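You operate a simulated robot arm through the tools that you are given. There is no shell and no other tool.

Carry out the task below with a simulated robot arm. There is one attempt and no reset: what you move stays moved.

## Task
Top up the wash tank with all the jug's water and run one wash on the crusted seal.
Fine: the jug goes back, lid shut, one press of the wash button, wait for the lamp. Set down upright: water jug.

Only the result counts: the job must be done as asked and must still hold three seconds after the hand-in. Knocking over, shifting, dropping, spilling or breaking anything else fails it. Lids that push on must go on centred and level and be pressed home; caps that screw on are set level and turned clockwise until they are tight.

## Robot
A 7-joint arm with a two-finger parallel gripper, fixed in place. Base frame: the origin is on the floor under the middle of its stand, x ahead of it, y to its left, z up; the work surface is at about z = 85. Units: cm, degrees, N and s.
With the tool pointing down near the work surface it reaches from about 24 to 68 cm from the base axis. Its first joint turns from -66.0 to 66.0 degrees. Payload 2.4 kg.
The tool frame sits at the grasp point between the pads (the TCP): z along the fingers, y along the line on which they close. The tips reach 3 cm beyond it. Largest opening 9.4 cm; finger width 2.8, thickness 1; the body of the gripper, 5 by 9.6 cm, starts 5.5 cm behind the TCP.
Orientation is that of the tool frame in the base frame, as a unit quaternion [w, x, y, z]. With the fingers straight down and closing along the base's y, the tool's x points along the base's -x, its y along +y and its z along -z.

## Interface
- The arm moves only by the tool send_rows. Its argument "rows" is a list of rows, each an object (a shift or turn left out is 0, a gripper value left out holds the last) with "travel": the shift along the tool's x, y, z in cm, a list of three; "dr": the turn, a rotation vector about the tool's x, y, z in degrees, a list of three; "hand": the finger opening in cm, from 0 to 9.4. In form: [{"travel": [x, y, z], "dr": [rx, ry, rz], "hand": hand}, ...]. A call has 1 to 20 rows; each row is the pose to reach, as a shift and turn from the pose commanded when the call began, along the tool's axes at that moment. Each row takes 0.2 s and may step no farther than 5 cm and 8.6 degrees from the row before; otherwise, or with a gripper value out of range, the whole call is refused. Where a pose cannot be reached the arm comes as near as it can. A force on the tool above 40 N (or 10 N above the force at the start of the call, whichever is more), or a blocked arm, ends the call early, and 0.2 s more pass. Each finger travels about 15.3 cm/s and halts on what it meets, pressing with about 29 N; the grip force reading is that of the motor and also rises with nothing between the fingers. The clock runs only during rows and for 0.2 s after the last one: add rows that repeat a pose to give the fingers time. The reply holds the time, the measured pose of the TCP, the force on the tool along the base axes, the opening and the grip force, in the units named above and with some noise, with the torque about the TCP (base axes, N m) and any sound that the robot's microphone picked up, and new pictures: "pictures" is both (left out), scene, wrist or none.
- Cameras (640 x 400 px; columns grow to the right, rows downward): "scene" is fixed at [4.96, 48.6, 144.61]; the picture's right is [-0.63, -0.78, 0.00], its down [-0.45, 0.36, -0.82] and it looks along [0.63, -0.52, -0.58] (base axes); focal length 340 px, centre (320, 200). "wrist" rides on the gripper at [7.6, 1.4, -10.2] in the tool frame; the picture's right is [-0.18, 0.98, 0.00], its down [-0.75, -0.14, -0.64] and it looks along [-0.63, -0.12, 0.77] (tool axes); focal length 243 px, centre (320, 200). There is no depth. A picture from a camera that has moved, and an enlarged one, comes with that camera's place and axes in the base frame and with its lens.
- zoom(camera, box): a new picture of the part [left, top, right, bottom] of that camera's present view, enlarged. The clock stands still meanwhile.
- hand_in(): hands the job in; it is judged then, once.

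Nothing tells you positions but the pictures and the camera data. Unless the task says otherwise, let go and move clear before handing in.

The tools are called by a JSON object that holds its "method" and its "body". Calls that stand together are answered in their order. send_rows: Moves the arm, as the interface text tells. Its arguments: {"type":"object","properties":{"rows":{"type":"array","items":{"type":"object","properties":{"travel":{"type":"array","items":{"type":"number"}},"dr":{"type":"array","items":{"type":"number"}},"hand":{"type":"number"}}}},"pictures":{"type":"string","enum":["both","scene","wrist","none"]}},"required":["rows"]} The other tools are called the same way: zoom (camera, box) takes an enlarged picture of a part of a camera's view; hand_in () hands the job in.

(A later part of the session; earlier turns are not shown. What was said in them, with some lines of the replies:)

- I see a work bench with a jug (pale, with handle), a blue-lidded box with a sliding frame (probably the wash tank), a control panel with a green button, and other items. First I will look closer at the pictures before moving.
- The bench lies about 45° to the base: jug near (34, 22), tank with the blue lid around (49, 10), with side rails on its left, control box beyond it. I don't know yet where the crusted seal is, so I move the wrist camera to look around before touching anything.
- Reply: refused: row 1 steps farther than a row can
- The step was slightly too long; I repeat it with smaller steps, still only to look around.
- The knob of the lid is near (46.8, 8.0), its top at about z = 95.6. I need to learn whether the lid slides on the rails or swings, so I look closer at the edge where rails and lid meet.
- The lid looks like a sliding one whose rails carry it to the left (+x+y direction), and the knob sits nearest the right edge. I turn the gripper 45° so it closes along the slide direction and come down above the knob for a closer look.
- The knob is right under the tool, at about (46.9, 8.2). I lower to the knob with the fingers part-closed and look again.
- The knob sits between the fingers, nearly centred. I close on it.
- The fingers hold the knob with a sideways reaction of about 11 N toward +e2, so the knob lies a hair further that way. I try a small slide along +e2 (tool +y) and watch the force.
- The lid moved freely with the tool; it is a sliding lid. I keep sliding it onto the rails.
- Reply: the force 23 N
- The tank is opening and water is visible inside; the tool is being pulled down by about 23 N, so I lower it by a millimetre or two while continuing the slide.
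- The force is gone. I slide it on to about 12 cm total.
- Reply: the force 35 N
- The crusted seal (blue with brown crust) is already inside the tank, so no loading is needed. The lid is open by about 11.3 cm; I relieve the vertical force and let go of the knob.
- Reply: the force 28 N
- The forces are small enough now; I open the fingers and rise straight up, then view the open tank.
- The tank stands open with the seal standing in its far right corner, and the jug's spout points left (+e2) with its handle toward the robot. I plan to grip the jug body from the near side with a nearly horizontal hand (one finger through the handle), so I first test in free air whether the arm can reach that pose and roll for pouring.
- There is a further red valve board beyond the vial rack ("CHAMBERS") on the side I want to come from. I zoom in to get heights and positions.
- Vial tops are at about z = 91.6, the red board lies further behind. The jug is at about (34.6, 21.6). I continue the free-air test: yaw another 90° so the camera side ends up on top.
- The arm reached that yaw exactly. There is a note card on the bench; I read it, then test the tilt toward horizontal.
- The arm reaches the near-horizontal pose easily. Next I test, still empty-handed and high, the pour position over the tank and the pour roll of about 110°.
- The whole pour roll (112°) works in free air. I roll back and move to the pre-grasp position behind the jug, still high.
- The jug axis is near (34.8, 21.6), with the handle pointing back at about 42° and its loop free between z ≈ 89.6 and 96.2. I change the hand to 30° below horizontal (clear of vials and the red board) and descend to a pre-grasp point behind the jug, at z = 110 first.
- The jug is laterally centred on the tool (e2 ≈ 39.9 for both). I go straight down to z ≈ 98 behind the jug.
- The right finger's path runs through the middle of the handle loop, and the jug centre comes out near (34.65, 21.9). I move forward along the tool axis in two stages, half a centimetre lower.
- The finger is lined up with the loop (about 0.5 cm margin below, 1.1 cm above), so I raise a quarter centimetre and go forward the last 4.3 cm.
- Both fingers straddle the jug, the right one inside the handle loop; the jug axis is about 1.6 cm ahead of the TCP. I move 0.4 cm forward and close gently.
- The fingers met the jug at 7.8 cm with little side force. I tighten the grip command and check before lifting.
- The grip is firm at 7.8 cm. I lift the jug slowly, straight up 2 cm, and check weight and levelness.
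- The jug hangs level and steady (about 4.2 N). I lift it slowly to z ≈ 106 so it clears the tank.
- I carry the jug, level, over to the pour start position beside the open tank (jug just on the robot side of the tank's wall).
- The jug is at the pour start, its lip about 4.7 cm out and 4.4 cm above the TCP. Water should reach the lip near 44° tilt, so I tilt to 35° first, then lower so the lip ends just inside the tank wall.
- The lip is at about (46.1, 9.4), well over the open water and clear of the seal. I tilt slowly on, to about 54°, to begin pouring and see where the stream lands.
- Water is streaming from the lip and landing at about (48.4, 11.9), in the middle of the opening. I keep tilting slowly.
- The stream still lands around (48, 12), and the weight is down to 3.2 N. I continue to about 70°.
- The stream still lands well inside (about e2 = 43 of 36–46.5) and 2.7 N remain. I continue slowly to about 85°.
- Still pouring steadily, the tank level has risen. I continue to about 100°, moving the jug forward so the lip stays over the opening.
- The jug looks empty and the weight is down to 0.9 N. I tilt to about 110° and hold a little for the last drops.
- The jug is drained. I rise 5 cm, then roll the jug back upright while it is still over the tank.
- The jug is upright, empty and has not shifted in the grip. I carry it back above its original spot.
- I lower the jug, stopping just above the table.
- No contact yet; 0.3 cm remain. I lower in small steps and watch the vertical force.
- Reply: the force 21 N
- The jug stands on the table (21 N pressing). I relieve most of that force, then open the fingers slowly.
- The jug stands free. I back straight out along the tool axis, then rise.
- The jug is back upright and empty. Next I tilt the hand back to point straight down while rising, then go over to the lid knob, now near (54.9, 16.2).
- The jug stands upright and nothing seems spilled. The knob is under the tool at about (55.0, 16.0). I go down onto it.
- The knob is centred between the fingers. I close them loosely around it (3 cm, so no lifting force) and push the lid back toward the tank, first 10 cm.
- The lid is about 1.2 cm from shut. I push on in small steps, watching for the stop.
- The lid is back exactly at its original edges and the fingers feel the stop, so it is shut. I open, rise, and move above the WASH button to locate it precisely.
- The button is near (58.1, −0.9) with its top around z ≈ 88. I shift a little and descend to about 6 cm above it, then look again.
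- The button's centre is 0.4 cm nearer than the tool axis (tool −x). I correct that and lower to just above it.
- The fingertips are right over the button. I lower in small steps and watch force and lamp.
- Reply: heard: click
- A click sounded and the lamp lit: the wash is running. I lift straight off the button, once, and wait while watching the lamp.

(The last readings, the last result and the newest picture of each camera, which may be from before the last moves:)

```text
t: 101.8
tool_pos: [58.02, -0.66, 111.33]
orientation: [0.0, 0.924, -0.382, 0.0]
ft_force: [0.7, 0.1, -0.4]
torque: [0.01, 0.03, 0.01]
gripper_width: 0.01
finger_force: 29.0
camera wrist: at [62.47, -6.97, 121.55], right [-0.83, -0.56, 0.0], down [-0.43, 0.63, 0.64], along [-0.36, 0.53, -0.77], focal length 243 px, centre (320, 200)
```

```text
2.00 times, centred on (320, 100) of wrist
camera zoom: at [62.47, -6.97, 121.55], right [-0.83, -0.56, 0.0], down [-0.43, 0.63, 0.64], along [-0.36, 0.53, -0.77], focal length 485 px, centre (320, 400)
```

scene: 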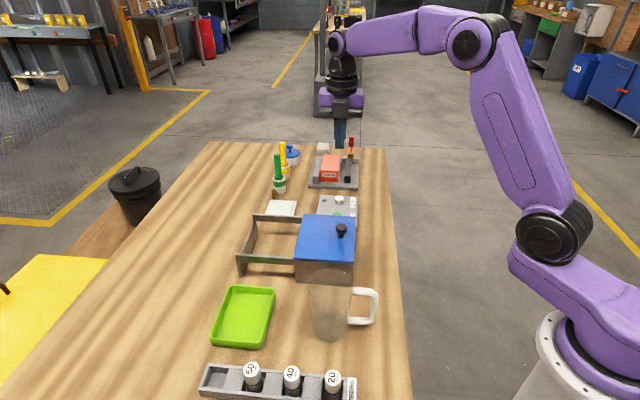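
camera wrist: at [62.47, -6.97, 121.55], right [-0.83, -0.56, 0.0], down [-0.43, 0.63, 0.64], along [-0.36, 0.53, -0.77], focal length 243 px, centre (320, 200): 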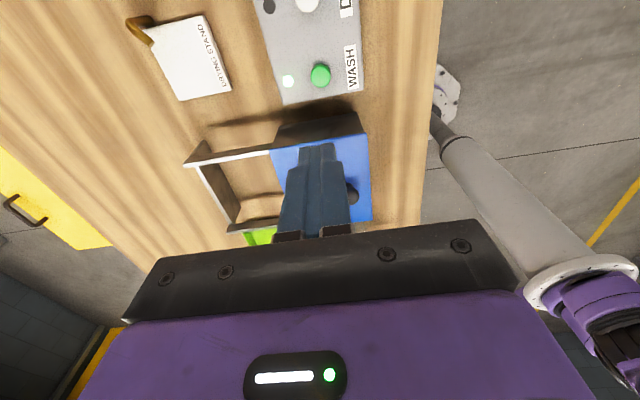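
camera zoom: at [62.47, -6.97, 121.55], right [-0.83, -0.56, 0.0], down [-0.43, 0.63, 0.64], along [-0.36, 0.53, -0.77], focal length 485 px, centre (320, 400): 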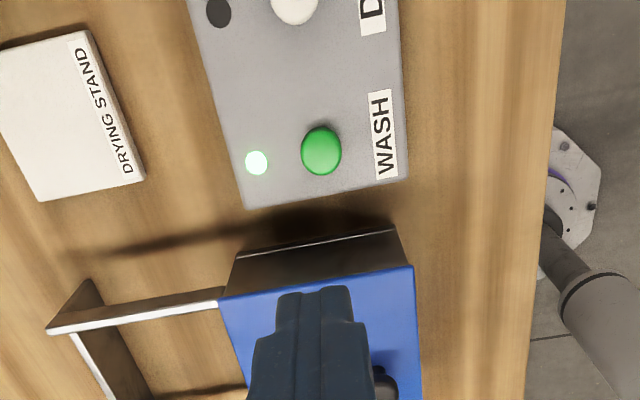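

The lamp is lit green and the wash is running. I hold still and let time pass, checking when the lamp changes.

{"method": "send_rows", "body": {"rows": [{"travel": [0, 0, 0]}, {"travel": [0, 0, 0]}, {"travel": [0, 0, 0]}, {"travel": [0, 0, 0]}, {"travel": [0, 0, 0]}, {"travel": [0, 0, 0]}, {"travel": [0, 0, 0]}, {"travel": [0, 0, 0]}, {"travel": [0, 0, 0]}, {"travel": [0, 0, 0]}, {"travel": [0, 0, 0]}, {"travel": [0, 0, 0]}, {"travel": [0, 0, 0]}, {"travel": [0, 0, 0]}, {"travel": [0, 0, 0]}, {"travel": [0, 0, 0]}, {"travel": [0, 0, 0]}, {"travel": [0, 0, 0]}, {"travel": [0, 0, 0]}, {"travel": [0, 0, 0]}], "pictures": "wrist"}}

```text
t: 106.0
tool_pos: [58.01, -0.67, 111.37]
orientation: [0.0, 0.924, -0.383, 0.0]
ft_force: [-0.2, -0.8, -0.5]
torque: [0.04, -0.03, 0.01]
gripper_width: 0.01
finger_force: 28.5
camera wrist: at [62.48, -6.97, 121.5], right [-0.83, -0.56, 0.0], down [-0.43, 0.63, 0.64], along [-0.36, 0.53, -0.77], focal length 243 px, centre (320, 200)
```

wrist: 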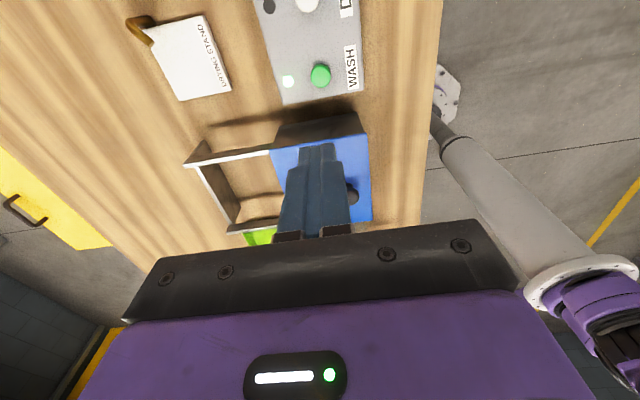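

The lamp is still lit. I keep waiting.

{"method": "send_rows", "body": {"rows": [{"travel": [0, 0, 0]}, {"travel": [0, 0, 0]}, {"travel": [0, 0, 0]}, {"travel": [0, 0, 0]}, {"travel": [0, 0, 0]}, {"travel": [0, 0, 0]}, {"travel": [0, 0, 0]}, {"travel": [0, 0, 0]}, {"travel": [0, 0, 0]}, {"travel": [0, 0, 0]}, {"travel": [0, 0, 0]}, {"travel": [0, 0, 0]}, {"travel": [0, 0, 0]}, {"travel": [0, 0, 0]}, {"travel": [0, 0, 0]}, {"travel": [0, 0, 0]}, {"travel": [0, 0, 0]}, {"travel": [0, 0, 0]}, {"travel": [0, 0, 0]}, {"travel": [0, 0, 0]}], "pictures": "wrist"}}

{"method": "send_rows", "body": {"rows": [{"travel": [0, 0, 0]}, {"travel": [0, 0, 0]}, {"travel": [0, 0, 0]}, {"travel": [0, 0, 0]}, {"travel": [0, 0, 0]}, {"travel": [0, 0, 0]}, {"travel": [0, 0, 0]}, {"travel": [0, 0, 0]}, {"travel": [0, 0, 0]}, {"travel": [0, 0, 0]}, {"travel": [0, 0, 0]}, {"travel": [0, 0, 0]}, {"travel": [0, 0, 0]}, {"travel": [0, 0, 0]}, {"travel": [0, 0, 0]}, {"travel": [0, 0, 0]}, {"travel": [0, 0, 0]}, {"travel": [0, 0, 0]}, {"travel": [0, 0, 0]}, {"travel": [0, 0, 0]}], "pictures": "both"}}

```text
t: 110.2
tool_pos: [58.01, -0.59, 111.26]
orientation: [0.0, 0.924, -0.382, 0.0]
ft_force: [-0.1, 0.2, 0.0]
torque: [0.02, 0.0, 0.02]
gripper_width: 0.01
finger_force: 29.0
camera wrist: at [62.48, -6.97, 121.5], right [-0.83, -0.56, 0.0], down [-0.43, 0.63, 0.64], along [-0.36, 0.53, -0.77], focal length 243 px, centre (320, 200)
```

wrist: 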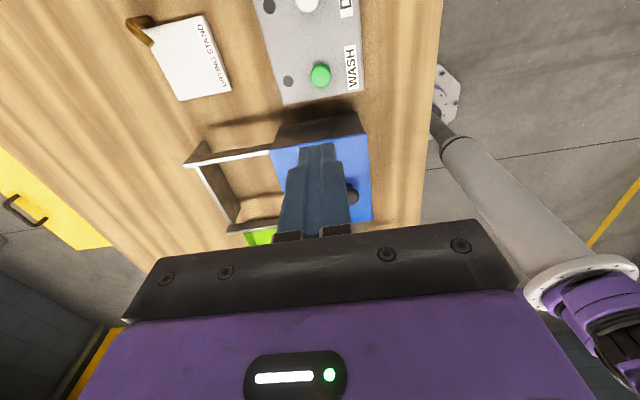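

```text
t: 114.4
tool_pos: [58.01, -0.67, 111.35]
orientation: [0.0, 0.924, -0.383, 0.0]
ft_force: [0.8, -0.3, 0.0]
torque: [-0.01, -0.05, -0.03]
gripper_width: 0.01
finger_force: 28.8
camera wrist: at [62.48, -6.97, 121.5], right [-0.83, -0.56, 0.0], down [-0.43, 0.63, 0.64], along [-0.36, 0.53, -0.77], focal length 243 px, centre (320, 200)
```

scene: 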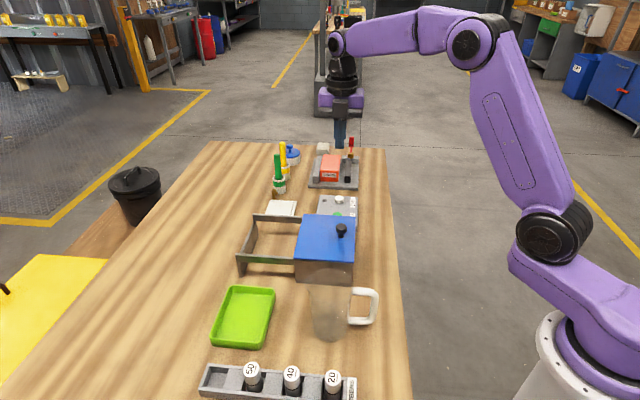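
wrist: 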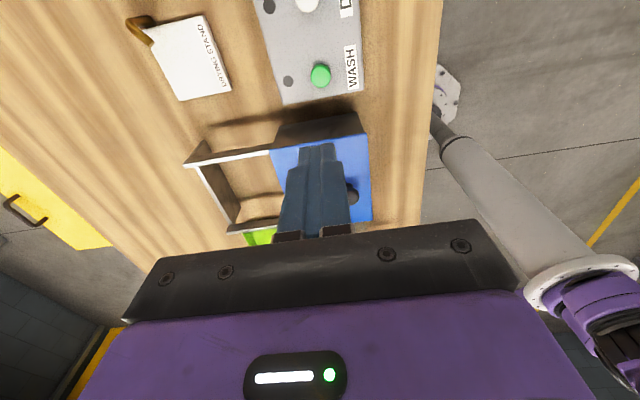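

The lamp has gone out, so the single wash has finished. I check the jug, lid and bench once more before handing in.

{"method": "zoom", "body": {"camera": "scene", "box": [290, 260, 400, 350]}}

{"method": "zoom", "body": {"camera": "scene", "box": [190, 130, 410, 400]}}

{"method": "zoom", "body": {"camera": "scene", "box": [270, 205, 360, 290]}}

```text
4.44 times, centred on (345, 305) of scene
camera zoom: at [4.96, 48.6, 144.61], right [-0.63, -0.78, 0.0], down [-0.45, 0.36, -0.82], along [0.63, -0.52, -0.58], focal length 1510 px, centre (209, -267)
```

zoom: 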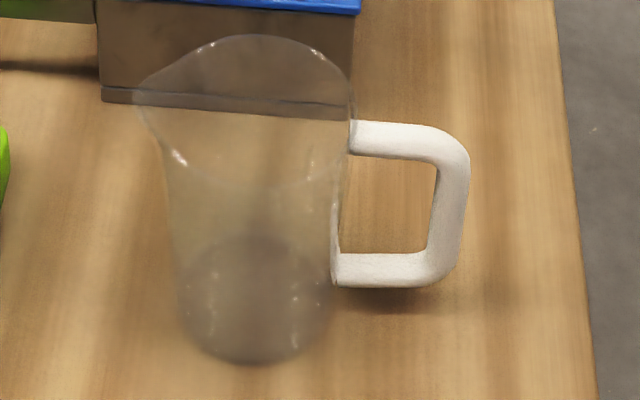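

```text
1.48 times, centred on (300, 265) of scene
camera zoom: at [4.96, 48.6, 144.61], right [-0.63, -0.78, 0.0], down [-0.45, 0.36, -0.82], along [0.63, -0.52, -0.58], focal length 503 px, centre (350, 104)
```

zoom: 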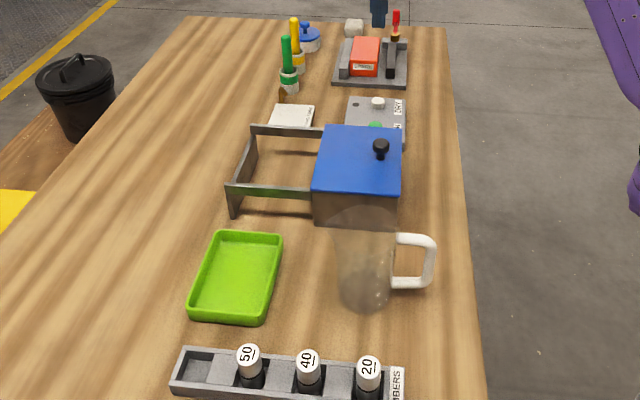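

```text
4.71 times, centred on (315, 248) of scene
camera zoom: at [4.96, 48.6, 144.61], right [-0.63, -0.78, 0.0], down [-0.45, 0.36, -0.82], along [0.63, -0.52, -0.58], focal length 1598 px, centre (344, -24)
```

zoom: 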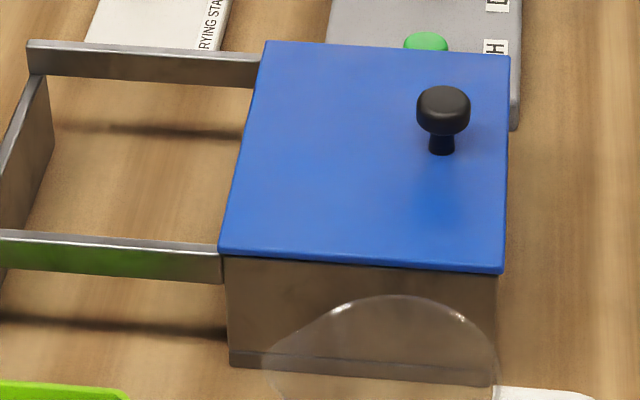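

The jug is empty and upright in its place, the lid is shut exactly as at the start, the bench is dry, and the lamp has gone out after one press. The gripper is empty and clear, so I hand in.

{"method": "hand_in", "body": {}}

```text
The job is handed in.
```

The job is handed in. All the jug's water went into the wash tank, and I ran one wash on the crusted seal.

- **Seal:** it was already inside the tank. I left it there with the lid shut, so I haven't seen whether the crust came off.
- **Pour:** every stream I saw landed inside the open tank. I found no water on the bench in the final check. The jug looked empty, with the weight on the arm down from about 4 N to about 1 N.
- **Jug:** it is back upright in its original place.
- **Lid:** it slid back until it met its stop, with its edges where they were at the start.
- **Wash:** I pressed the wash button once and heard a click. The lamp lit, then went out 6 to 10 seconds later, before I handed in.
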